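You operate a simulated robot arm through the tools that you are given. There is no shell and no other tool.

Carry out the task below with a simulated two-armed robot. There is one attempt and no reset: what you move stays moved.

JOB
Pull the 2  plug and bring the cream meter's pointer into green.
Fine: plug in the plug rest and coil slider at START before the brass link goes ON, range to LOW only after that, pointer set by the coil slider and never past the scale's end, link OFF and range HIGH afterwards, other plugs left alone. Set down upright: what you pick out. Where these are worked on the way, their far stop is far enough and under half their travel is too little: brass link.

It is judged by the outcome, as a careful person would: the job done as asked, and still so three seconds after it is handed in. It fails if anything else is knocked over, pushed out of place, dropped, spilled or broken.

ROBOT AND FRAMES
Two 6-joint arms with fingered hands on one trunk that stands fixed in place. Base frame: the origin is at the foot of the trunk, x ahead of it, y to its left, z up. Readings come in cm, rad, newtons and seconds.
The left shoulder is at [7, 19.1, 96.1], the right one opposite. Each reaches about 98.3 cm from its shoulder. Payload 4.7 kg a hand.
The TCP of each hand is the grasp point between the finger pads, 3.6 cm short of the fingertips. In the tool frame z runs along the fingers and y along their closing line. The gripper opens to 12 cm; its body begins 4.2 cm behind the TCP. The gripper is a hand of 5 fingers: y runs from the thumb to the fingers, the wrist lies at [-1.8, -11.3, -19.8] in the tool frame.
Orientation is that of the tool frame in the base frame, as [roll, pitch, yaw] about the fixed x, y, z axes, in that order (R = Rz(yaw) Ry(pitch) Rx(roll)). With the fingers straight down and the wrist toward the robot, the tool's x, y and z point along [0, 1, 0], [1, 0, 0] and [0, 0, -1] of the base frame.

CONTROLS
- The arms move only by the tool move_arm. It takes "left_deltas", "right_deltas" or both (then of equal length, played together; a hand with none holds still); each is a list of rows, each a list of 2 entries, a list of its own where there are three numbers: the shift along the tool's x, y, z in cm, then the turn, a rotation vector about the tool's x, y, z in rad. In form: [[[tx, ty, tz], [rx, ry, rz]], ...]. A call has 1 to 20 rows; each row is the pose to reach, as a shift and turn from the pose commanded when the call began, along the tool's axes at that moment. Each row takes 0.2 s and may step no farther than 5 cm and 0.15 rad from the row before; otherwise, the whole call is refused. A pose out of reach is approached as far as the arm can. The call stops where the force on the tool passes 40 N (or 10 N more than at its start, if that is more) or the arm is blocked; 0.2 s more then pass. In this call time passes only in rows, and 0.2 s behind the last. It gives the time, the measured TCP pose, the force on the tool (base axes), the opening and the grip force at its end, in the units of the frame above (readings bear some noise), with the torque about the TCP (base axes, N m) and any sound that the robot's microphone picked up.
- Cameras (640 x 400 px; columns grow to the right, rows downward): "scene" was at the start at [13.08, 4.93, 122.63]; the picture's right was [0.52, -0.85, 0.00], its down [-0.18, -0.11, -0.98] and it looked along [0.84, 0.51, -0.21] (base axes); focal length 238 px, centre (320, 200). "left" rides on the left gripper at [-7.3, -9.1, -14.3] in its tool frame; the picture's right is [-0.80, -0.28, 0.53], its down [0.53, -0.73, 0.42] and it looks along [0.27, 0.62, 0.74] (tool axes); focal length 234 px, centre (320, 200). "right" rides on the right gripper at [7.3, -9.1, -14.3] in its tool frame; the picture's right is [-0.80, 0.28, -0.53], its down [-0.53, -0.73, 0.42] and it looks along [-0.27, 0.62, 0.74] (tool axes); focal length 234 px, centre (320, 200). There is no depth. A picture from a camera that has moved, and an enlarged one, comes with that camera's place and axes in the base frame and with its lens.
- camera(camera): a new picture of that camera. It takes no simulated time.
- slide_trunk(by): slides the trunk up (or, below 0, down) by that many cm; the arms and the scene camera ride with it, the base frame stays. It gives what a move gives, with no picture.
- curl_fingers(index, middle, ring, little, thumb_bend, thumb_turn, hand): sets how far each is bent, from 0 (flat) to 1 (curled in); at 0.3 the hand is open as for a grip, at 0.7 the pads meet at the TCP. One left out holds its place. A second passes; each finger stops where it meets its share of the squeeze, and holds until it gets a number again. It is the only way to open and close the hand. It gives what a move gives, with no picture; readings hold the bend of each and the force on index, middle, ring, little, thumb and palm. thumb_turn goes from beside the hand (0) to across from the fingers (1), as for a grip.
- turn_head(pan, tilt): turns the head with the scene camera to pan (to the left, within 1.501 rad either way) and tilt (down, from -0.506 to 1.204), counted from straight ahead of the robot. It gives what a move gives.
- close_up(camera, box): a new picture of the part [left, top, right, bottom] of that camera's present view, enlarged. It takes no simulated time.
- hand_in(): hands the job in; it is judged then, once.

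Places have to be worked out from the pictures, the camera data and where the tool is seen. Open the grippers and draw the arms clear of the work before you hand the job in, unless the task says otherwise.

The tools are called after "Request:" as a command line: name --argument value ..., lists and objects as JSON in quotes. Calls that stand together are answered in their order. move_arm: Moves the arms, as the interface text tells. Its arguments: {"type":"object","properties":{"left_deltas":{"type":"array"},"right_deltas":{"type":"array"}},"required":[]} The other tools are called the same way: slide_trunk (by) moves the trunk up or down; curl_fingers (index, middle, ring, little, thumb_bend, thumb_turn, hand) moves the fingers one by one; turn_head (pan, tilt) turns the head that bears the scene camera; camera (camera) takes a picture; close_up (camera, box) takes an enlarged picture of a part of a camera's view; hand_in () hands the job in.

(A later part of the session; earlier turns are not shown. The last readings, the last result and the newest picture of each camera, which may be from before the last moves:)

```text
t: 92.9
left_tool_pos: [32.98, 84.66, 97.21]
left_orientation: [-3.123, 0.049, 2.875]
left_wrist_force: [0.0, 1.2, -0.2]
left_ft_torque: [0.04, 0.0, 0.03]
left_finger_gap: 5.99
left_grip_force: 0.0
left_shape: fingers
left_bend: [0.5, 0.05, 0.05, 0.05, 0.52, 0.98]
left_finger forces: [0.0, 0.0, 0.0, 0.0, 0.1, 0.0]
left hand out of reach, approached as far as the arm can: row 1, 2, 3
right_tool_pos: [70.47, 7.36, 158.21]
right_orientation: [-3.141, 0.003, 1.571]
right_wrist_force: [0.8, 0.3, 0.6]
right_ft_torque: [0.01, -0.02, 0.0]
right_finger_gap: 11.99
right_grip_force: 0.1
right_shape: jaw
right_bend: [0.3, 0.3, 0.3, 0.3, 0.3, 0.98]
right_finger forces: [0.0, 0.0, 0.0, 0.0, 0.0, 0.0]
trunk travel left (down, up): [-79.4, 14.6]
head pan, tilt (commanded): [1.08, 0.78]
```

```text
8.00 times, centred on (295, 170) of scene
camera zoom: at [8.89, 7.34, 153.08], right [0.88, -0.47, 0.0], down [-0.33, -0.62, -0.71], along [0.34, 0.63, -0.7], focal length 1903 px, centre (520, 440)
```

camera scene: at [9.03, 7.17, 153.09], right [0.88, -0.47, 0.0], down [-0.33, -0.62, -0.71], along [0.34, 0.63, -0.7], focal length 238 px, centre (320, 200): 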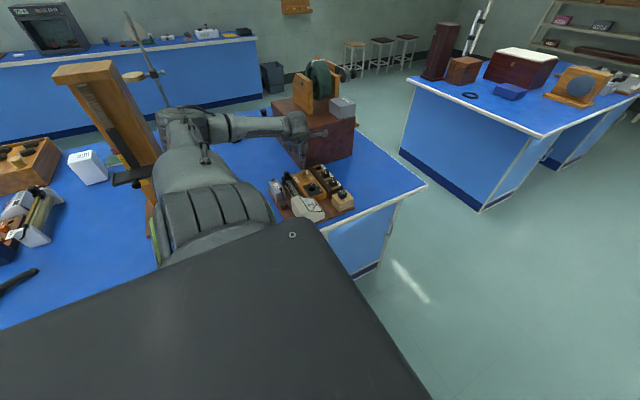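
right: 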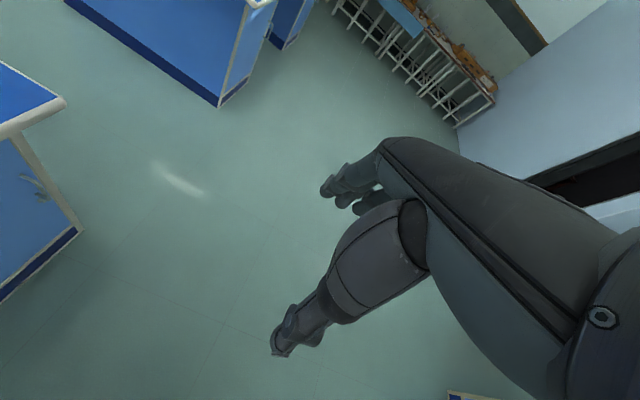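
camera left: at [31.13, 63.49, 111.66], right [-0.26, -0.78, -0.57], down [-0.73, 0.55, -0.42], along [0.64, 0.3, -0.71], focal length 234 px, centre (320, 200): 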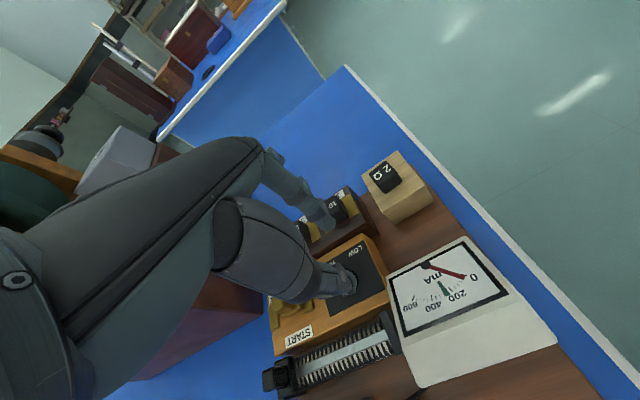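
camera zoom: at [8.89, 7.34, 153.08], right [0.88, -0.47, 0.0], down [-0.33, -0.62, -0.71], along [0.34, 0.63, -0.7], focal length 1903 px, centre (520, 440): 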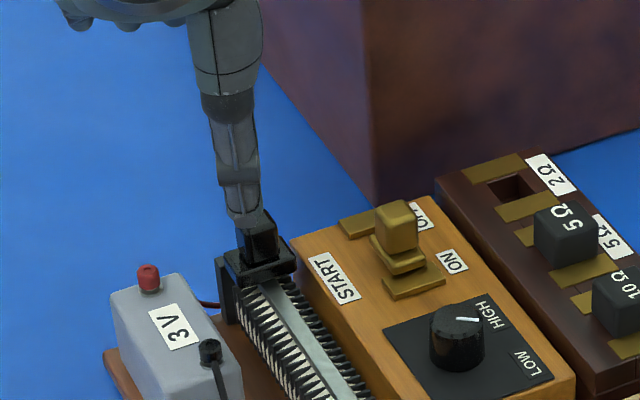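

The arm is limited at this heading near x = 33. A round finger can push the knob's far face at any heading, so I'll rotate to heading ~50° and see if that frees the arm.

Request:
move_arm --left_deltas '[[[0, 0, 0], [0, 0, 0.11]], [[0, 0, 0], [0, 0, 0.22]], [[0, 0, 0], [0, 0, 0.33]], [[0, 0, 0], [0, 0, 0.44]]]'

Request:
move_arm --left_deltas '[[[0, 0, 1], [0, 0, 0]]]'

Request:
close_up --camera "left" --box '[260, 170, 420, 310]'

Request:
close_up --camera "scene" --box '[265, 145, 325, 195]'

```text
t: 93.9
left_tool_pos: [33.13, 84.58, 96.57]
left_orientation: [3.136, 0.053, 2.431]
left_wrist_force: [0.8, 0.1, 0.1]
left_ft_torque: [-0.02, 0.01, -0.04]
left_finger_gap: 5.97
left_grip_force: 0.1
left_shape: fingers
left_bend: [0.5, 0.05, 0.05, 0.05, 0.52, 0.98]
left_finger forces: [0.0, 0.0, 0.1, 0.0, 0.0, 0.0]
left hand out of reach, approached as far as the arm can: row 3, 4
right_tool_pos: [70.2, 7.51, 158.49]
right_orientation: [3.141, 0.001, 1.57]
right_wrist_force: [0.5, 0.0, 0.5]
right_ft_torque: [-0.05, -0.03, 0.0]
right_finger_gap: 11.99
right_grip_force: 0.0
right_shape: jaw
right_bend: [0.3, 0.3, 0.3, 0.3, 0.3, 0.98]
right_finger forces: [0.0, 0.0, 0.0, 0.1, 0.0, 0.1]
trunk travel left (down, up): [-79.4, 14.6]
head pan, tilt (commanded): [1.08, 0.78]
```

```text
t: 94.3
left_tool_pos: [33.22, 84.96, 96.64]
left_orientation: [3.122, 0.05, 2.438]
left_wrist_force: [-1.2, -0.7, 0.5]
left_ft_torque: [-0.05, 0.0, -0.01]
left_finger_gap: 6.0
left_grip_force: 0.1
left_shape: fingers
left_bend: [0.5, 0.05, 0.05, 0.05, 0.52, 0.98]
left_finger forces: [0.0, 0.0, 0.0, 0.0, 0.0, 0.0]
left hand out of reach, approached as far as the arm can: row 1
right_tool_pos: [70.48, 7.38, 158.18]
right_orientation: [-3.139, -0.001, 1.568]
right_wrist_force: [-0.2, -0.5, 1.0]
right_ft_torque: [-0.01, -0.01, -0.01]
right_finger_gap: 11.99
right_grip_force: 0.2
right_shape: jaw
right_bend: [0.3, 0.3, 0.3, 0.3, 0.3, 0.98]
right_finger forces: [0.0, 0.0, 0.1, 0.0, 0.0, 0.0]
trunk travel left (down, up): [-79.4, 14.6]
head pan, tilt (commanded): [1.08, 0.78]
```

```text
2.86 times, centred on (340, 240) of left
camera zoom: at [32.13, 73.47, 111.09], right [0.46, -0.74, -0.49], down [-0.86, -0.22, -0.46], along [0.23, 0.63, -0.74], focal length 669 px, centre (263, 86)
```

zoom: 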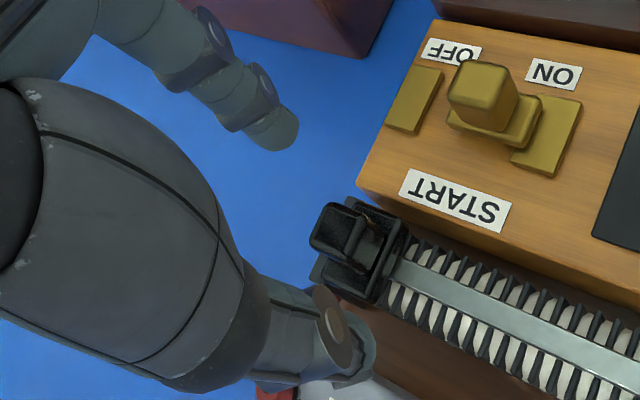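

```text
8.00 times, centred on (295, 170) of scene
camera zoom: at [8.98, 7.3, 153.08], right [0.88, -0.47, 0.0], down [-0.33, -0.62, -0.71], along [0.34, 0.63, -0.7], focal length 1903 px, centre (520, 440)
```

zoom: 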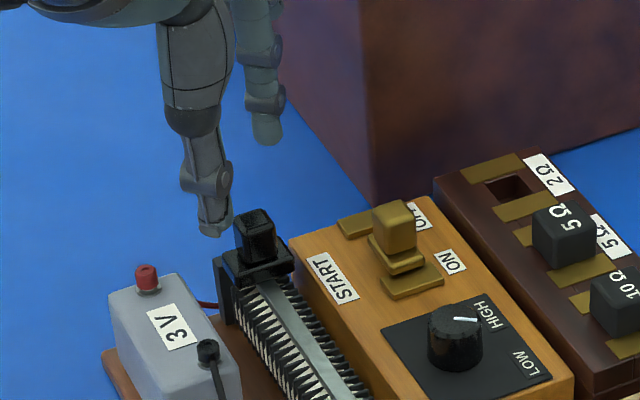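

The arm is stuck at a joint boundary here. I'll back off to the link side (+x) where it has freedom, correct the tilt and heading to ~80°, and then approach the slider at lower height.

Request:
move_arm --left_deltas '[[[-1.6, 1.0, 0.1], [0.005, 0.012, -0.1]], [[-3.3, 2.1, 0.3], [0.01, 0.025, -0.21]], [[-5.0, 3.2, 0.6], [0.015, 0.04, -0.32]], [[-6.56, 4.27, 1.0], [0.02, 0.05, -0.43]], [[-6.56, 4.27, 1.0], [0.02, 0.05, -0.53]]]'

Request:
close_up --camera "scene" --box '[260, 130, 340, 200]'

```text
t: 95.5
left_tool_pos: [41.09, 83.51, 95.12]
left_orientation: [-3.112, -0.007, 2.966]
left_wrist_force: [-0.4, -0.2, -0.2]
left_ft_torque: [0.0, 0.0, -0.01]
left_finger_gap: 6.01
left_grip_force: 0.0
left_shape: fingers
left_bend: [0.5, 0.05, 0.05, 0.05, 0.52, 0.98]
left_finger forces: [0.0, 0.0, 0.0, 0.0, 0.1, 0.1]
right_tool_pos: [70.54, 7.3, 158.42]
right_orientation: [-3.14, 0.0, 1.572]
right_wrist_force: [-0.6, -0.6, -0.3]
right_ft_torque: [-0.01, 0.0, -0.03]
right_finger_gap: 11.96
right_grip_force: 0.1
right_shape: jaw
right_bend: [0.3, 0.3, 0.3, 0.3, 0.3, 0.98]
right_finger forces: [0.0, 0.0, 0.0, 0.0, 0.0, 0.0]
trunk travel left (down, up): [-79.4, 14.6]
head pan, tilt (commanded): [1.08, 0.78]
```

```text
5.71 times, centred on (300, 165) of scene
camera zoom: at [8.99, 7.3, 153.08], right [0.88, -0.47, 0.0], down [-0.33, -0.62, -0.71], along [0.33, 0.63, -0.7], focal length 1359 px, centre (434, 400)
```

zoom: 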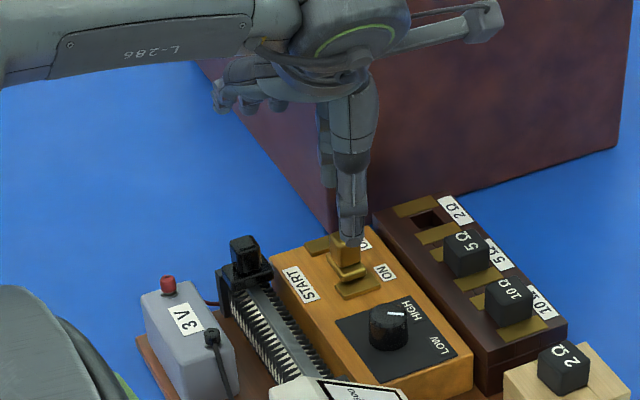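

Free again at (41.1, 83.5, 95.1), heading 80°. Now I'll slide across in −x at this height to over the slider knob.

Request:
move_arm --left_deltas '[[[1.8, 0.3, -0.3], [0, 0, 0]], [[3.65, 0.56, -0.3], [0, 0, 0]], [[5.5, 0.85, -0.2], [0, 0, 0]], [[7.31, 1.13, -0.18], [0, 0, 0]]]'

Request:
close_up --camera "left" --box '[260, 170, 420, 310]'

Request:
close_up --camera "scene" --box '[265, 145, 325, 195]'

```text
t: 96.5
left_tool_pos: [33.91, 85.79, 95.21]
left_orientation: [-3.111, -0.005, 2.964]
left_wrist_force: [0.4, 0.2, -0.4]
left_ft_torque: [-0.01, -0.01, 0.03]
left_finger_gap: 6.01
left_grip_force: 0.0
left_shape: fingers
left_bend: [0.5, 0.05, 0.05, 0.05, 0.52, 0.98]
left_finger forces: [0.0, 0.0, 0.0, 0.0, 0.0, 0.0]
right_tool_pos: [70.43, 7.21, 158.35]
right_orientation: [-3.141, 0.001, 1.57]
right_wrist_force: [0.6, -0.2, -0.5]
right_ft_torque: [-0.01, -0.03, 0.0]
right_finger_gap: 11.99
right_grip_force: 0.1
right_shape: jaw
right_bend: [0.3, 0.3, 0.3, 0.3, 0.3, 0.98]
right_finger forces: [0.1, 0.1, 0.0, 0.0, 0.1, 0.0]
trunk travel left (down, up): [-79.4, 14.6]
head pan, tilt (commanded): [1.08, 0.78]
```

```text
2.86 times, centred on (340, 240) of left
camera zoom: at [39.67, 75.99, 109.8], right [0.74, -0.43, -0.52], down [-0.66, -0.64, -0.4], along [-0.16, 0.64, -0.75], focal length 669 px, centre (263, 86)
```

zoom: 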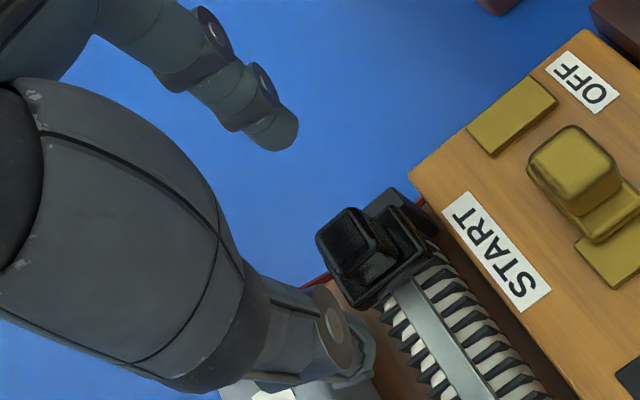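

```text
8.00 times, centred on (295, 170) of scene
camera zoom: at [8.87, 7.28, 153.09], right [0.88, -0.47, 0.0], down [-0.33, -0.62, -0.71], along [0.34, 0.63, -0.7], focal length 1903 px, centre (520, 440)
```

zoom: 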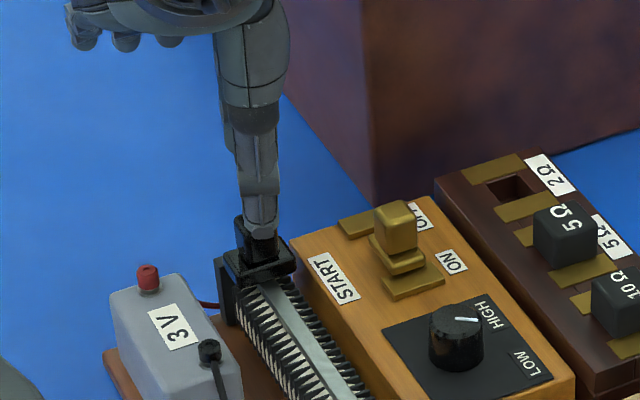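

Well aligned over the slider knob and inside reach. Lowering 3.2 cm to surround it.

Request:
move_arm --left_deltas '[[[0, 0.05, 1.2], [0, 0, 0]], [[0, 0.08, 2.4], [0, 0, 0]], [[0, 0.1, 3.2], [0, 0, 0]]]'

Request:
close_up --camera "left" --box '[260, 170, 400, 300]'

Request:
close_up --camera "scene" --box '[265, 150, 325, 200]'

```text
t: 97.3
left_tool_pos: [33.96, 85.87, 92.11]
left_orientation: [-3.115, -0.005, 2.965]
left_wrist_force: [-0.3, 0.1, 0.0]
left_ft_torque: [-0.02, 0.02, 0.03]
left_finger_gap: 6.0
left_grip_force: 0.1
left_shape: fingers
left_bend: [0.5, 0.05, 0.05, 0.05, 0.52, 0.98]
left_finger forces: [0.0, 0.1, 0.0, 0.0, 0.1, 0.0]
right_tool_pos: [70.52, 7.38, 158.25]
right_orientation: [-3.139, 0.001, 1.57]
right_wrist_force: [0.2, -0.5, 0.1]
right_ft_torque: [-0.05, 0.0, -0.01]
right_finger_gap: 12.01
right_grip_force: 0.0
right_shape: jaw
right_bend: [0.3, 0.3, 0.3, 0.3, 0.3, 0.98]
right_finger forces: [0.0, 0.0, 0.0, 0.1, 0.1, 0.0]
trunk travel left (down, up): [-79.4, 14.6]
head pan, tilt (commanded): [1.08, 0.78]
```

```text
3.08 times, centred on (330, 235) of left
camera zoom: at [39.7, 76.01, 106.59], right [0.74, -0.43, -0.52], down [-0.66, -0.64, -0.4], along [-0.16, 0.64, -0.75], focal length 720 px, centre (289, 92)
```

zoom: 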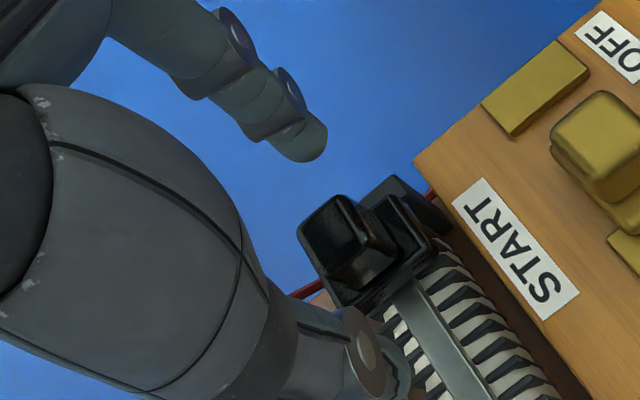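

```text
8.00 times, centred on (295, 175) of scene
camera zoom: at [8.98, 7.3, 153.08], right [0.88, -0.47, 0.0], down [-0.33, -0.62, -0.71], along [0.33, 0.63, -0.7], focal length 1903 px, centre (520, 400)
```

zoom: 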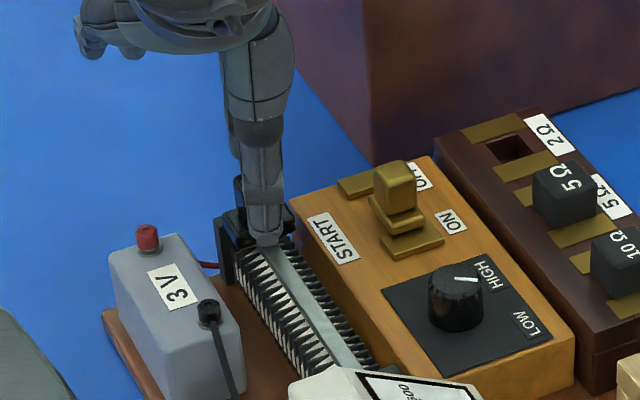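

The cage surrounds the slider knob. I'll close the index to just behind the knob, then pull −y gradually while watching the meter.

Request:
curl_fingers --hand "left" --index 0.6 --thumb_bend 0.58

Request:
close_up --camera "left" --box '[260, 170, 400, 300]'

Request:
close_up --camera "scene" --box '[300, 196, 325, 214]'

```text
t: 98.3
left_tool_pos: [34.04, 85.99, 92.02]
left_orientation: [-3.115, -0.005, 2.965]
left_wrist_force: [0.1, -0.4, -0.6]
left_ft_torque: [0.02, 0.01, 0.01]
left_finger_gap: 3.82
left_grip_force: 0.0
left_shape: fingers
left_bend: [0.6, 0.05, 0.05, 0.05, 0.57, 0.98]
left_finger forces: [0.0, 0.0, 0.0, 0.1, 0.1, 0.1]
right_tool_pos: [70.48, 7.3, 158.24]
right_orientation: [-3.141, 0.001, 1.57]
right_wrist_force: [0.2, 0.8, 0.0]
right_ft_torque: [-0.01, 0.02, 0.01]
right_finger_gap: 11.95
right_grip_force: 0.0
right_shape: jaw
right_bend: [0.3, 0.3, 0.3, 0.3, 0.3, 0.98]
right_finger forces: [0.0, 0.0, 0.0, 0.0, 0.0, 0.0]
trunk travel left (down, up): [-79.4, 14.6]
head pan, tilt (commanded): [1.08, 0.78]
```

```text
3.08 times, centred on (330, 235) of left
camera zoom: at [39.69, 76.0, 106.62], right [0.74, -0.43, -0.52], down [-0.66, -0.64, -0.4], along [-0.16, 0.64, -0.75], focal length 720 px, centre (289, 92)
```

zoom: 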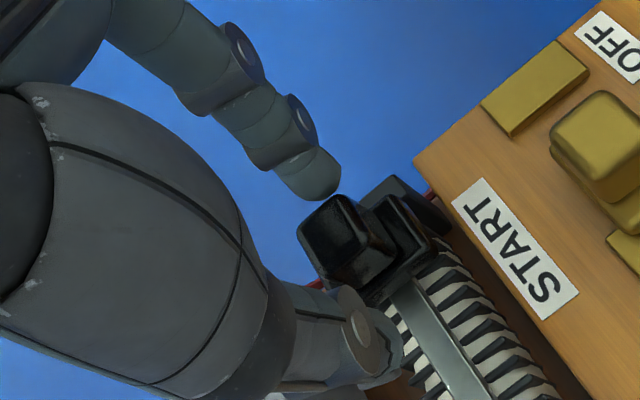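

```text
16.00 times, centred on (312, 205) of scene
camera zoom: at [8.96, 7.3, 153.08], right [0.88, -0.47, 0.0], down [-0.33, -0.62, -0.71], along [0.33, 0.63, -0.7], focal length 3806 px, centre (440, 120)
```

zoom: 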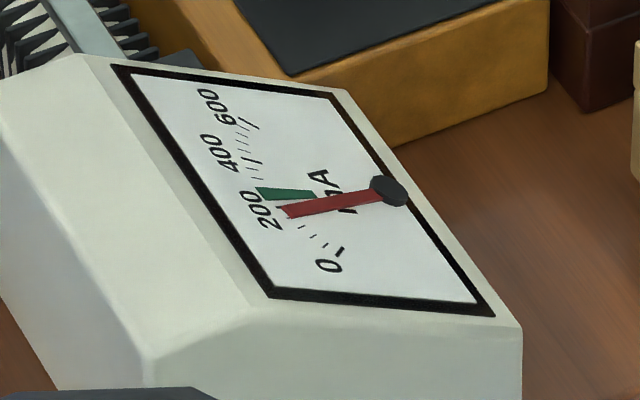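

Index is just behind the knob's top edge. I'll lower 0.5 cm for more overlap and pull −y by 0.8 cm as a first step.

Request:
move_arm --left_deltas '[[[0, 0.02, 0.5], [0, 0, 0]], [[-0.07, -0.37, 0.51], [0, 0, 0]], [[-0.14, -0.77, 0.52], [0, 0, 0]]]'

Request:
close_up --camera "left" --box '[260, 170, 400, 300]'

Request:
close_up --camera "scene" --box '[300, 196, 325, 214]'

```text
t: 99.1
left_tool_pos: [33.95, 85.03, 91.52]
left_orientation: [-3.113, -0.006, 2.966]
left_wrist_force: [0.1, 0.7, -0.7]
left_ft_torque: [0.07, 0.0, 0.02]
left_finger_gap: 3.94
left_grip_force: 0.2
left_shape: fingers
left_bend: [0.59, 0.05, 0.05, 0.05, 0.57, 0.98]
left_finger forces: [0.8, 0.1, 0.0, 0.0, 0.0, 0.0]
right_tool_pos: [70.47, 7.29, 158.35]
right_orientation: [-3.14, -0.001, 1.571]
right_wrist_force: [-0.2, 0.3, 0.9]
right_ft_torque: [0.01, 0.0, -0.01]
right_finger_gap: 11.99
right_grip_force: 0.0
right_shape: jaw
right_bend: [0.3, 0.3, 0.3, 0.3, 0.3, 0.98]
right_finger forces: [0.0, 0.1, 0.0, 0.1, 0.1, 0.1]
trunk travel left (down, up): [-79.4, 14.6]
head pan, tilt (commanded): [1.08, 0.78]
```

```text
3.08 times, centred on (330, 235) of left
camera zoom: at [39.68, 75.21, 106.12], right [0.74, -0.43, -0.52], down [-0.66, -0.64, -0.4], along [-0.16, 0.64, -0.75], focal length 720 px, centre (289, 92)
```

zoom: 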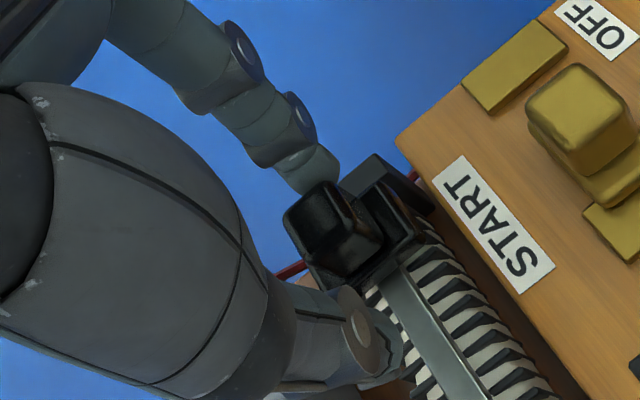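

```text
16.00 times, centred on (312, 205) of scene
camera zoom: at [8.95, 7.3, 153.08], right [0.88, -0.47, 0.0], down [-0.33, -0.62, -0.71], along [0.33, 0.63, -0.7], focal length 3806 px, centre (440, 120)
```

zoom: 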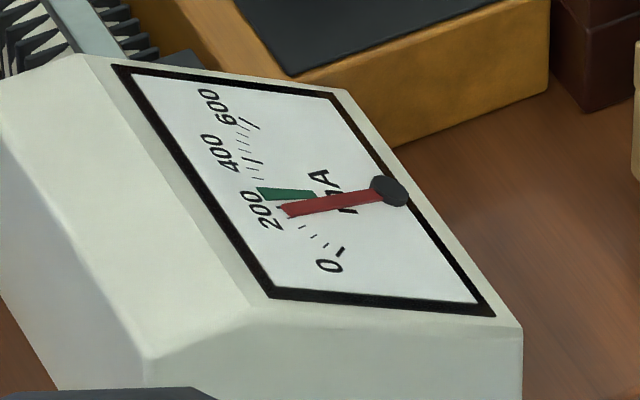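

Index has contact (0.8 N) and the pointer has barely changed. Pulling 0.8 cm more in small rows.

Request:
move_arm --left_deltas '[[[-0.05, -0.26, 0.01], [0, 0, 0]], [[-0.09, -0.52, 0.01], [0, 0, 0]], [[-0.14, -0.79, 0.02], [0, 0, 0]]]'

Request:
close_up --camera "left" --box '[260, 170, 400, 300]'

Request:
close_up --camera "scene" --box '[300, 196, 325, 214]'

```text
t: 99.9
left_tool_pos: [34.02, 84.36, 91.62]
left_orientation: [-3.113, -0.006, 2.965]
left_wrist_force: [-0.9, 1.0, -0.4]
left_ft_torque: [0.01, 0.03, 0.01]
left_finger_gap: 3.97
left_grip_force: 0.8
left_shape: fingers
left_bend: [0.59, 0.05, 0.05, 0.05, 0.57, 0.98]
left_finger forces: [1.2, 0.1, 0.1, 0.0, 0.0, 0.1]
right_tool_pos: [70.6, 7.27, 158.34]
right_orientation: [-3.139, 0.0, 1.571]
right_wrist_force: [-0.7, 0.2, 0.7]
right_ft_torque: [-0.03, -0.02, 0.0]
right_finger_gap: 11.99
right_grip_force: 0.1
right_shape: jaw
right_bend: [0.3, 0.3, 0.3, 0.3, 0.3, 0.98]
right_finger forces: [0.0, 0.0, 0.1, 0.0, 0.1, 0.0]
trunk travel left (down, up): [-79.4, 14.6]
head pan, tilt (commanded): [1.08, 0.78]
```

```text
3.08 times, centred on (330, 235) of left
camera zoom: at [39.7, 74.41, 106.12], right [0.74, -0.43, -0.52], down [-0.66, -0.64, -0.4], along [-0.16, 0.64, -0.75], focal length 720 px, centre (289, 92)
```

zoom: 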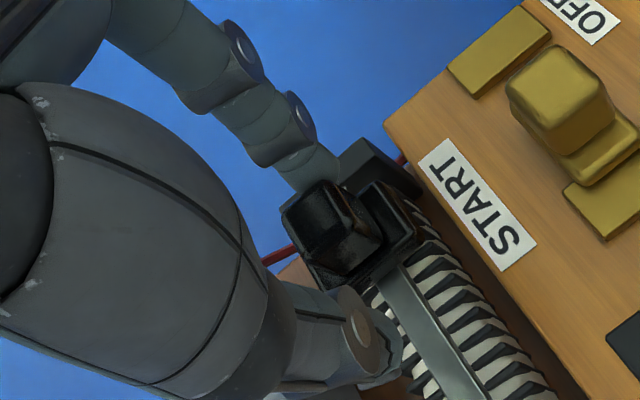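

```text
16.00 times, centred on (312, 205) of scene
camera zoom: at [8.97, 7.31, 153.08], right [0.88, -0.47, 0.0], down [-0.33, -0.62, -0.71], along [0.33, 0.63, -0.7], focal length 3806 px, centre (440, 120)
```

zoom: 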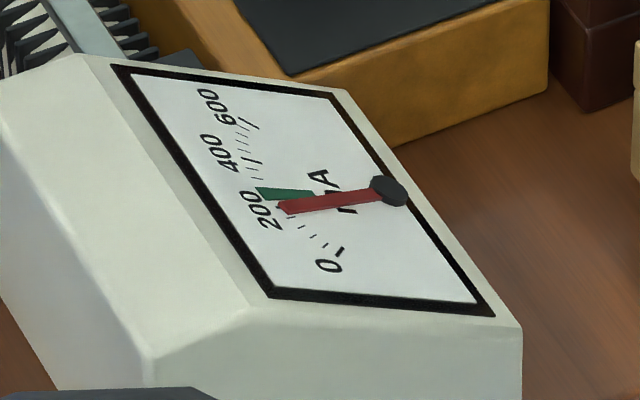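

The slider follows and the pointer is creeping up (about a quarter of the way to green per 0.75 cm). Pulling another 1.2 cm.

Request:
move_arm --left_deltas '[[[-0.07, -0.39, 0.01], [0, 0, 0]], [[-0.14, -0.79, 0.02], [0, 0, 0]], [[-0.21, -1.18, 0.03], [0, 0, 0]]]'

Request:
close_up --camera "scene" --box '[300, 196, 325, 214]'

Request:
close_up --camera "left" --box '[260, 170, 400, 300]'

```text
t: 100.7
left_tool_pos: [33.9, 83.03, 91.54]
left_orientation: [-3.114, -0.005, 2.965]
left_wrist_force: [-0.7, 0.3, 0.7]
left_ft_torque: [0.04, 0.0, 0.03]
left_finger_gap: 3.96
left_grip_force: 0.2
left_shape: fingers
left_bend: [0.59, 0.05, 0.05, 0.05, 0.57, 0.98]
left_finger forces: [0.9, 0.0, 0.1, 0.0, 0.1, 0.1]
right_tool_pos: [70.55, 7.28, 158.22]
right_orientation: [-3.139, 0.001, 1.572]
right_wrist_force: [-0.4, -1.1, 0.6]
right_ft_torque: [0.0, -0.01, 0.0]
right_finger_gap: 12.0
right_grip_force: 0.2
right_shape: jaw
right_bend: [0.3, 0.3, 0.3, 0.3, 0.3, 0.98]
right_finger forces: [0.1, 0.1, 0.0, 0.0, 0.1, 0.1]
trunk travel left (down, up): [-79.4, 14.6]
head pan, tilt (commanded): [1.08, 0.78]
```

```text
16.00 times, centred on (312, 205) of scene
camera zoom: at [8.96, 7.31, 153.08], right [0.88, -0.47, 0.0], down [-0.33, -0.62, -0.71], along [0.33, 0.63, -0.7], focal length 3806 px, centre (440, 120)
```

zoom: 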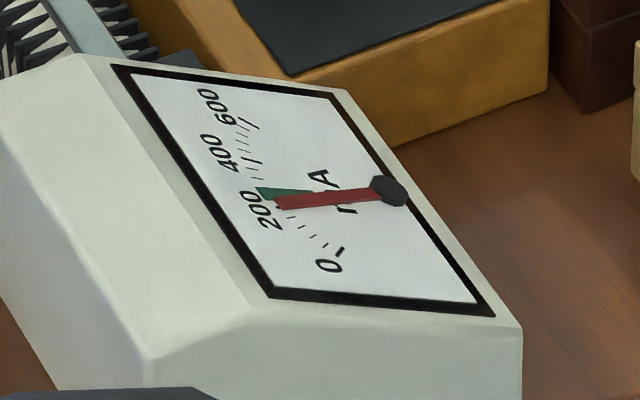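

```text
3.08 times, centred on (330, 235) of left
camera zoom: at [39.69, 73.21, 106.12], right [0.74, -0.43, -0.52], down [-0.66, -0.64, -0.4], along [-0.16, 0.64, -0.75], focal length 720 px, centre (289, 92)
```

zoom: 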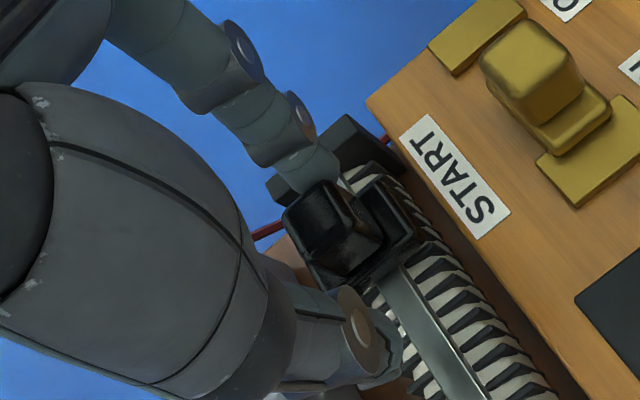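

About halfway to green centre now. Pulling another 1.0 cm.

Request:
move_arm --left_deltas '[[[-0.06, -0.33, 0.01], [0, 0, 0]], [[-0.12, -0.66, 0.02], [0, 0, 0]], [[-0.175, -0.98, 0.03], [0, 0, 0]]]'

Request:
close_up --camera "scene" --box '[300, 196, 325, 214]'

```text
t: 101.5
left_tool_pos: [34.02, 82.12, 91.58]
left_orientation: [-3.114, -0.004, 2.966]
left_wrist_force: [0.0, 1.3, 0.4]
left_ft_torque: [0.04, -0.02, 0.02]
left_finger_gap: 4.02
left_grip_force: 0.3
left_shape: fingers
left_bend: [0.59, 0.05, 0.05, 0.05, 0.57, 0.98]
left_finger forces: [1.3, 0.0, 0.0, 0.1, 0.0, 0.1]
right_tool_pos: [70.46, 7.31, 158.24]
right_orientation: [-3.14, 0.001, 1.57]
right_wrist_force: [0.0, 0.5, -0.2]
right_ft_torque: [-0.01, -0.01, 0.0]
right_finger_gap: 11.99
right_grip_force: 0.0
right_shape: jaw
right_bend: [0.3, 0.3, 0.3, 0.3, 0.3, 0.98]
right_finger forces: [0.1, 0.0, 0.0, 0.0, 0.1, 0.0]
trunk travel left (down, up): [-79.4, 14.6]
head pan, tilt (commanded): [1.08, 0.78]
```

```text
16.00 times, centred on (312, 205) of scene
camera zoom: at [8.96, 7.31, 153.08], right [0.88, -0.47, 0.0], down [-0.33, -0.62, -0.71], along [0.33, 0.63, -0.7], focal length 3806 px, centre (440, 120)
```

zoom: 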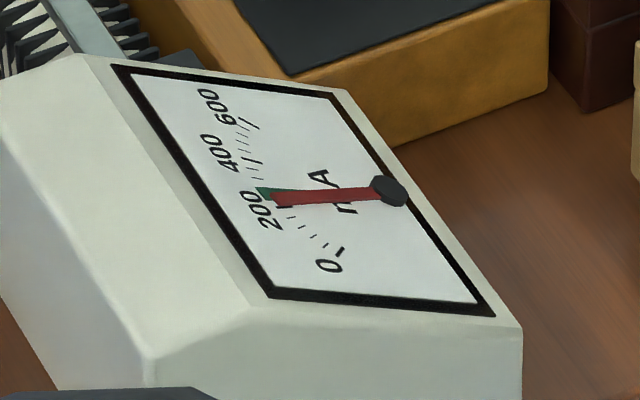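

The pointer now overlaps the lower half of the green in this oblique view. To remove parallax I'll bring the right hand's camera around for a second view of the dial, keeping the left hand still.

Request:
move_arm --right_deltas '[[[1.6, -0.9, 2.6], [0, 0, -0.13]], [[3.3, -1.9, 5.2], [0, 0, -0.26]], [[4.9, -2.8, 7.8], [0, 0, -0.39]], [[6.5, -3.8, 10.4], [0, 0, -0.52]], [[8.2, -4.7, 12.9], [0, 0, -0.65]], [[9.8, -5.7, 15.5], [0, 0, -0.78]], [[11.4, -6.6, 18.1], [0, 0, -0.91]], [[13.1, -7.6, 20.7], [0, 0, -1.04]], [[14.7, -8.5, 23.3], [0, 0, -1.17]]]'

Request:
camera --camera "right"

```text
t: 103.5
left_tool_pos: [34.12, 82.03, 91.53]
left_orientation: [-3.112, -0.006, 2.965]
left_wrist_force: [-0.5, 1.3, 0.4]
left_ft_torque: [0.05, 0.02, 0.04]
left_finger_gap: 3.95
left_grip_force: 0.7
left_shape: fingers
left_bend: [0.59, 0.05, 0.05, 0.05, 0.57, 0.98]
left_finger forces: [1.1, 0.0, 0.0, 0.0, 0.0, 0.0]
right_tool_pos: [61.96, 21.93, 134.93]
right_orientation: [-3.14, 0.002, 2.745]
right_wrist_force: [-0.6, 0.0, 0.4]
right_ft_torque: [-0.01, 0.0, 0.0]
right_finger_gap: 11.99
right_grip_force: 0.0
right_shape: jaw
right_bend: [0.3, 0.3, 0.3, 0.3, 0.3, 0.98]
right_finger forces: [0.0, 0.0, 0.0, 0.0, 0.0, 0.0]
right hand out of reach, approached as far as the arm can: row 1, 2, 3, 4, 5
trunk travel left (down, up): [-79.4, 14.6]
head pan, tilt (commanded): [1.08, 0.78]
```

```text
taken
camera right: at [51.69, 16.52, 149.3], right [0.85, -0.05, 0.52], down [0.21, -0.88, -0.42], along [0.49, 0.47, -0.74], focal length 234 px, centre (320, 200)
```

right: 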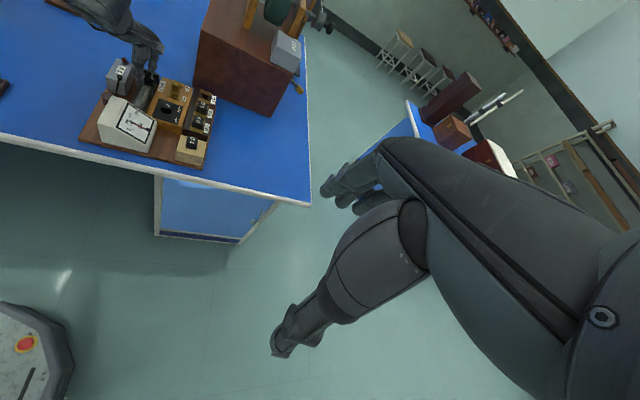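

The right camera sees the board with the dial. Zooming in on the meter from this second viewpoint.

Request:
close_up --camera "right" --box '[105, 92, 165, 150]'

Request:
close_up --camera "right" --box '[112, 100, 156, 144]'

```text
6.90 times, centred on (135, 121) of right
camera zoom: at [51.69, 16.52, 149.3], right [0.85, -0.05, 0.52], down [0.21, -0.88, -0.42], along [0.49, 0.47, -0.74], focal length 1615 px, centre (1596, 745)
```

zoom: 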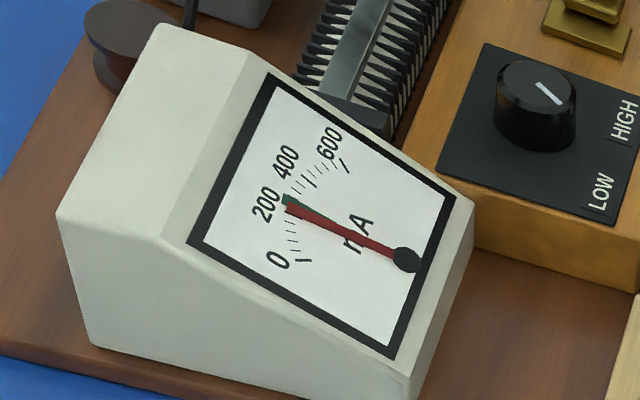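

```text
9.09 times, centred on (134, 122) of right
camera zoom: at [51.69, 16.52, 149.3], right [0.85, -0.05, 0.52], down [0.21, -0.88, -0.42], along [0.49, 0.47, -0.74], focal length 2129 px, centre (2011, 909)
```

zoom: 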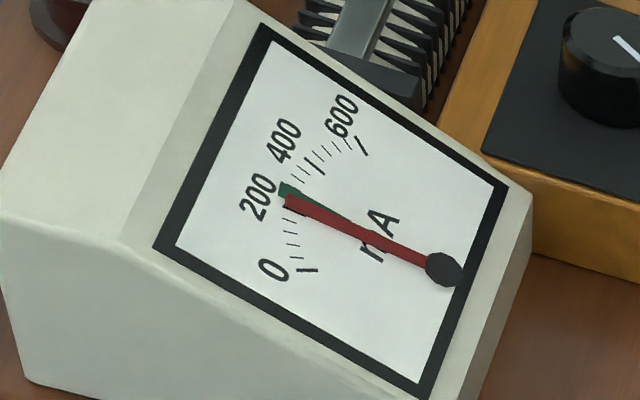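

From the right camera the pointer sits at the lower edge of the green (just above the 200 mark). Pulling the slider another 0.6 cm.

Request:
move_arm --left_deltas '[[[-0.05, -0.3, 0.01], [0, 0, 0]], [[-0.105, -0.59, 0.02], [0, 0, 0]]]'

Request:
close_up --camera "right" --box '[112, 100, 156, 144]'

Request:
close_up --camera "scene" --box '[300, 196, 325, 214]'

```text
t: 104.1
left_tool_pos: [34.0, 81.48, 91.5]
left_orientation: [-3.113, -0.004, 2.966]
left_wrist_force: [0.5, 1.5, 0.3]
left_ft_torque: [0.01, -0.01, 0.02]
left_finger_gap: 4.02
left_grip_force: 0.3
left_shape: fingers
left_bend: [0.59, 0.05, 0.05, 0.05, 0.57, 0.98]
left_finger forces: [1.3, 0.1, 0.1, 0.1, 0.0, 0.1]
right_tool_pos: [61.94, 21.97, 134.84]
right_orientation: [-3.141, 0.001, 2.741]
right_wrist_force: [-0.1, 0.2, -0.4]
right_ft_torque: [-0.01, 0.03, -0.01]
right_finger_gap: 11.99
right_grip_force: 0.1
right_shape: jaw
right_bend: [0.3, 0.3, 0.3, 0.3, 0.3, 0.98]
right_finger forces: [0.0, 0.0, 0.1, 0.1, 0.1, 0.0]
trunk travel left (down, up): [-79.4, 14.6]
head pan, tilt (commanded): [1.08, 0.78]
```

```text
9.09 times, centred on (134, 122) of right
camera zoom: at [51.68, 16.45, 149.35], right [0.85, -0.06, 0.52], down [0.2, -0.88, -0.42], along [0.49, 0.47, -0.74], focal length 2129 px, centre (2011, 909)
```

zoom: 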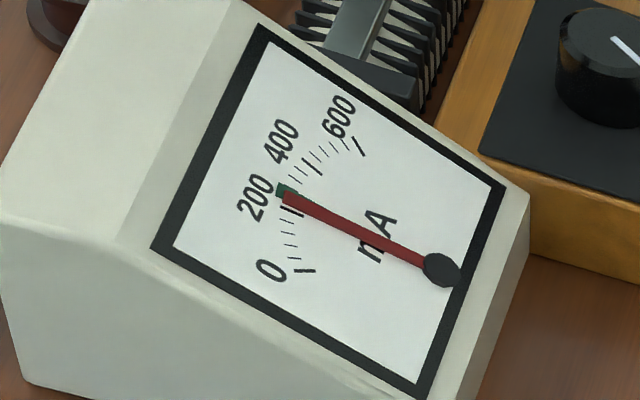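

```text
16.00 times, centred on (312, 205) of scene
camera zoom: at [8.97, 7.32, 153.08], right [0.88, -0.47, 0.0], down [-0.33, -0.62, -0.71], along [0.33, 0.63, -0.7], focal length 3806 px, centre (440, 120)
```

zoom: 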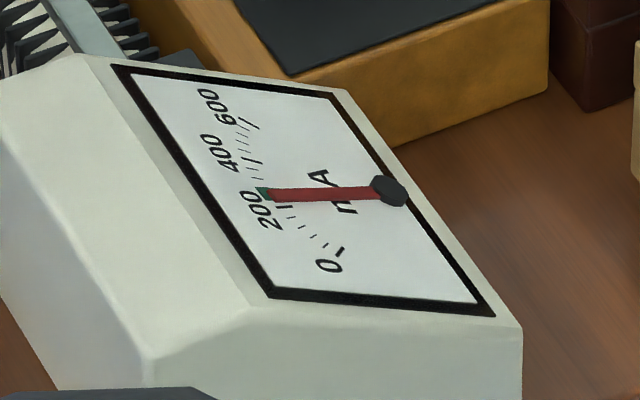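

The pointer is in the green, slightly below its centre. One more fine pull of 0.35 cm to centre it.

Request:
move_arm --left_deltas '[[[-0.03, -0.17, 0.0], [0, 0, 0]], [[-0.06, -0.35, 0.01], [0, 0, 0]]]'

Request:
close_up --camera "right" --box '[118, 106, 146, 132]'

Request:
close_up --camera "scene" --box '[302, 198, 320, 210]'

```text
t: 104.7
left_tool_pos: [34.04, 81.16, 91.57]
left_orientation: [-3.112, -0.008, 2.963]
left_wrist_force: [-0.3, 1.4, 0.3]
left_ft_torque: [0.04, 0.05, 0.03]
left_finger_gap: 4.03
left_grip_force: 0.3
left_shape: fingers
left_bend: [0.58, 0.05, 0.05, 0.05, 0.57, 0.98]
left_finger forces: [1.4, 0.0, 0.0, 0.0, 0.1, 0.0]
right_tool_pos: [62.0, 21.93, 134.92]
right_orientation: [-3.139, -0.001, 2.743]
right_wrist_force: [-1.2, -0.2, 0.7]
right_ft_torque: [-0.03, -0.01, -0.02]
right_finger_gap: 12.0
right_grip_force: 0.1
right_shape: jaw
right_bend: [0.3, 0.3, 0.3, 0.3, 0.3, 0.98]
right_finger forces: [0.0, 0.1, 0.0, 0.1, 0.0, 0.1]
trunk travel left (down, up): [-79.4, 14.6]
head pan, tilt (commanded): [1.08, 0.78]
```

```text
15.38 times, centred on (132, 119) of right
camera zoom: at [51.67, 16.44, 149.36], right [0.85, -0.06, 0.52], down [0.2, -0.88, -0.42], along [0.49, 0.47, -0.74], focal length 3603 px, centre (3212, 1446)
```

zoom: 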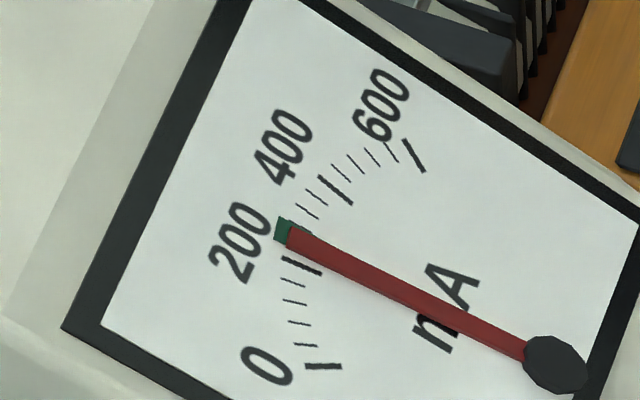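

```text
16.00 times, centred on (311, 204) of scene
camera zoom: at [8.96, 7.31, 153.08], right [0.88, -0.47, 0.0], down [-0.33, -0.62, -0.71], along [0.33, 0.63, -0.7], focal length 3806 px, centre (464, 136)
```

zoom: 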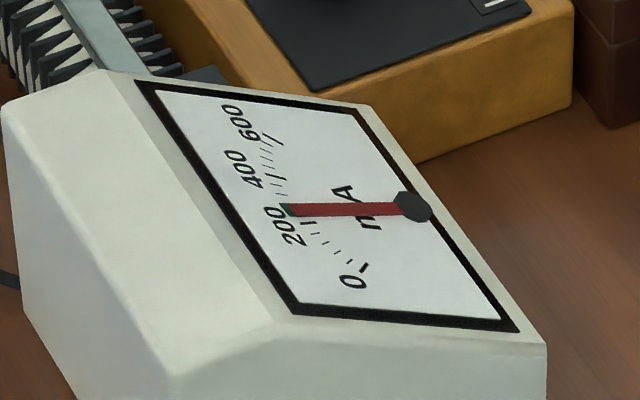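

In the green, but allowing for the pointer standing proud of the dial (both views look from −y), I'd like it a touch higher. Pulling 0.4 cm more.

Request:
move_arm --left_deltas '[[[-0.035, -0.2, 0.0], [0, 0, 0]], [[-0.07, -0.4, 0.01], [0, 0, 0]]]'

Request:
close_up --camera "right" --box '[118, 106, 146, 132]'

Request:
close_up --camera "scene" --box '[302, 198, 320, 210]'

```text
t: 105.3
left_tool_pos: [33.96, 80.77, 91.64]
left_orientation: [-3.113, -0.005, 2.966]
left_wrist_force: [0.4, 1.6, 0.2]
left_ft_torque: [0.03, 0.04, 0.02]
left_finger_gap: 4.02
left_grip_force: 0.4
left_shape: fingers
left_bend: [0.59, 0.05, 0.05, 0.05, 0.57, 0.98]
left_finger forces: [1.2, 0.0, 0.1, 0.0, 0.0, 0.0]
right_tool_pos: [62.03, 21.86, 134.91]
right_orientation: [-3.139, 0.0, 2.742]
right_wrist_force: [0.5, 0.3, 0.0]
right_ft_torque: [0.0, 0.01, 0.0]
right_finger_gap: 11.99
right_grip_force: 0.0
right_shape: jaw
right_bend: [0.3, 0.3, 0.3, 0.3, 0.3, 0.98]
right_finger forces: [0.0, 0.0, 0.0, 0.1, 0.0, 0.0]
trunk travel left (down, up): [-79.4, 14.6]
head pan, tilt (commanded): [1.08, 0.78]
```

```text
15.38 times, centred on (132, 119) of right
camera zoom: at [51.67, 16.44, 149.37], right [0.85, -0.06, 0.52], down [0.2, -0.88, -0.42], along [0.49, 0.47, -0.74], focal length 3603 px, centre (3212, 1446)
```

zoom: 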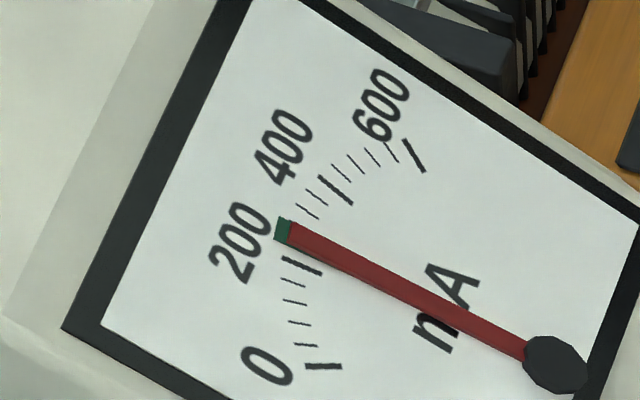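

```text
16.00 times, centred on (311, 204) of scene
camera zoom: at [8.96, 7.31, 153.08], right [0.88, -0.47, 0.0], down [-0.33, -0.62, -0.71], along [0.33, 0.63, -0.7], focal length 3806 px, centre (464, 136)
```

zoom: 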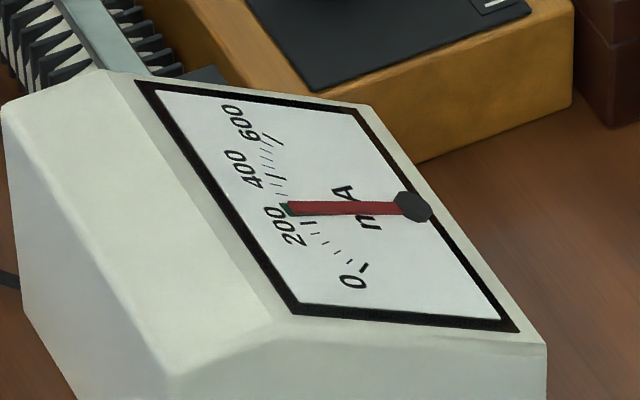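

In the right-hand view the pointer now lies squarely over the green. I'll release by opening the index away from the knob and lift, then check the dial with the left camera from straight across.

Request:
curl_fingers --hand "left" --index 0.48

Request:
move_arm --left_deltas '[[[0, 0, -1.5], [0, 0, 0]], [[0, 0, -3], [0, 0, 0]], [[0, 0, -4], [0, 0, 0]]]'

Request:
close_up --camera "right" --box '[118, 106, 146, 132]'

Request:
close_up --camera "scene" --box '[265, 150, 345, 220]'

```text
t: 106.3
left_tool_pos: [34.13, 80.72, 91.5]
left_orientation: [-3.113, -0.006, 2.967]
left_wrist_force: [-0.2, -0.1, -0.3]
left_ft_torque: [-0.01, 0.0, -0.01]
left_finger_gap: 5.59
left_grip_force: 0.2
left_shape: fingers
left_bend: [0.48, 0.05, 0.05, 0.05, 0.57, 0.98]
left_finger forces: [0.0, 0.1, 0.0, 0.0, 0.0, 0.0]
right_tool_pos: [61.9, 21.94, 135.01]
right_orientation: [-3.141, -0.001, 2.743]
right_wrist_force: [0.5, 0.2, -0.5]
right_ft_torque: [0.01, 0.04, -0.02]
right_finger_gap: 11.99
right_grip_force: 0.0
right_shape: jaw
right_bend: [0.3, 0.3, 0.3, 0.3, 0.3, 0.98]
right_finger forces: [0.0, 0.0, 0.1, 0.1, 0.0, 0.1]
trunk travel left (down, up): [-79.4, 14.6]
head pan, tilt (commanded): [1.08, 0.78]
```

```text
t: 107.1
left_tool_pos: [34.03, 80.88, 95.51]
left_orientation: [-3.114, -0.005, 2.965]
left_wrist_force: [0.3, -0.1, 0.4]
left_ft_torque: [0.02, 0.02, -0.02]
left_finger_gap: 5.57
left_grip_force: 0.1
left_shape: fingers
left_bend: [0.48, 0.05, 0.05, 0.05, 0.57, 0.98]
left_finger forces: [0.0, 0.0, 0.0, 0.0, 0.1, 0.1]
right_tool_pos: [61.96, 21.94, 134.99]
right_orientation: [-3.14, -0.003, 2.742]
right_wrist_force: [0.1, -0.1, 0.0]
right_ft_torque: [-0.02, 0.0, -0.01]
right_finger_gap: 12.0
right_grip_force: 0.1
right_shape: jaw
right_bend: [0.3, 0.3, 0.3, 0.3, 0.3, 0.98]
right_finger forces: [0.0, 0.0, 0.0, 0.0, 0.1, 0.0]
trunk travel left (down, up): [-79.4, 14.6]
head pan, tilt (commanded): [1.08, 0.78]
```

```text
15.38 times, centred on (132, 119) of right
camera zoom: at [51.69, 16.4, 149.36], right [0.85, -0.06, 0.52], down [0.2, -0.88, -0.42], along [0.49, 0.47, -0.74], focal length 3603 px, centre (3212, 1446)
```

zoom: 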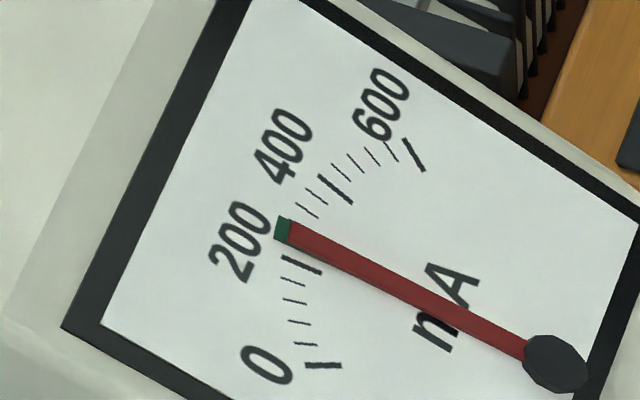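

```text
5.71 times, centred on (305, 185) of scene
camera zoom: at [8.98, 7.27, 153.08], right [0.88, -0.47, 0.0], down [-0.33, -0.62, -0.71], along [0.33, 0.63, -0.7], focal length 1359 px, centre (406, 286)
```

zoom: 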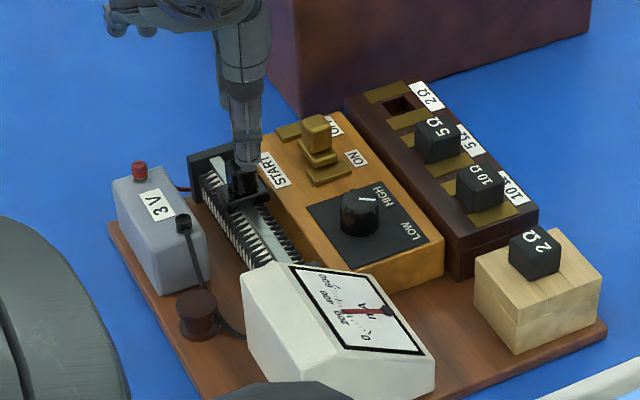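

The pointer held its place after release. To rule out parallax before switching off, I'll take the left hand around to view the dial from directly opposite.

Request:
move_arm --left_deltas '[[[-2.3, 0.07, -0.4], [0, 0, 0]], [[-4.7, 0.14, -0.7], [0, 0, 0]], [[-7.07, 0.21, -1.06], [0, 0, 0]], [[-7.3, -2.0, -1.5], [0, 0, 0.1]], [[-7.6, -4.0, -1.5], [0, 0, 0.22]], [[-8.0, -6.0, -1.5], [0, 0, 0.34]], [[-8.0, -6.0, -1.5], [0, 0, 0.48]], [[-8.0, -6.0, -1.5], [0, 0, 0.62]], [[-8.0, -6.0, -1.5], [0, 0, 0.76]], [[-8.0, -6.0, -1.5], [0, 0, 0.9]], [[-8.0, -6.0, -1.5], [0, 0, 1.04]], [[-8.0, -6.0, -1.5], [0, 0, 1.15]]]'

Request:
camera --camera "left"

```text
t: 109.7
left_tool_pos: [40.93, 73.58, 97.12]
left_orientation: [-3.126, 0.025, 1.815]
left_wrist_force: [0.5, -0.8, 0.1]
left_ft_torque: [-0.02, 0.01, -0.02]
left_finger_gap: 5.57
left_grip_force: 0.1
left_shape: fingers
left_bend: [0.48, 0.05, 0.05, 0.05, 0.57, 0.98]
left_finger forces: [0.1, 0.0, 0.1, 0.1, 0.0, 0.0]
right_tool_pos: [62.0, 22.03, 134.91]
right_orientation: [-3.14, 0.0, 2.742]
right_wrist_force: [0.2, -0.3, 0.9]
right_ft_torque: [0.0, 0.0, 0.02]
right_finger_gap: 12.0
right_grip_force: 0.0
right_shape: jaw
right_bend: [0.3, 0.3, 0.3, 0.3, 0.3, 0.98]
right_finger forces: [0.0, 0.0, 0.1, 0.0, 0.1, 0.0]
trunk travel left (down, up): [-79.4, 14.6]
head pan, tilt (commanded): [1.08, 0.78]
```

```text
taken
camera left: at [33.92, 64.74, 111.87], right [-0.08, -0.86, -0.5], down [-0.84, 0.33, -0.43], along [0.53, 0.39, -0.75], focal length 234 px, centre (320, 200)
```

left: 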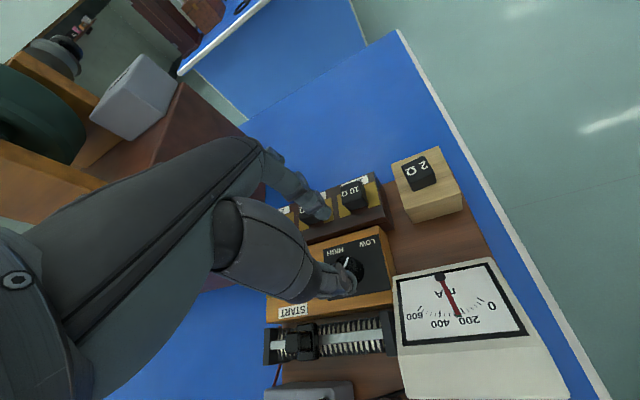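

Request:
close_up --camera "left" --box '[400, 262, 520, 342]'

Request:
close_up --camera "left" --box '[430, 270, 490, 330]'

```text
5.00 times, centred on (460, 302) of left
camera zoom: at [33.92, 64.74, 111.87], right [-0.08, -0.86, -0.5], down [-0.84, 0.33, -0.43], along [0.53, 0.39, -0.75], focal length 1171 px, centre (-380, -310)
```

zoom: 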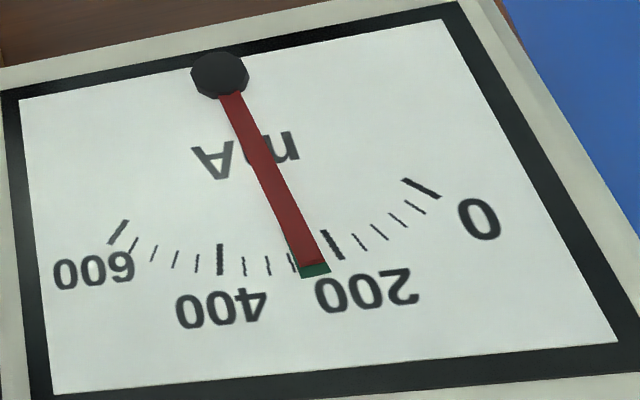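

```text
6.67 times, centred on (460, 300) of left
camera zoom: at [33.92, 64.74, 111.87], right [-0.08, -0.86, -0.5], down [-0.84, 0.33, -0.43], along [0.53, 0.39, -0.75], focal length 1561 px, centre (-613, -467)
```

zoom: 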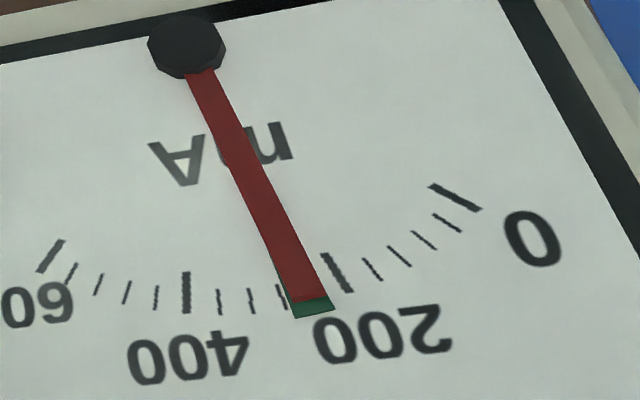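

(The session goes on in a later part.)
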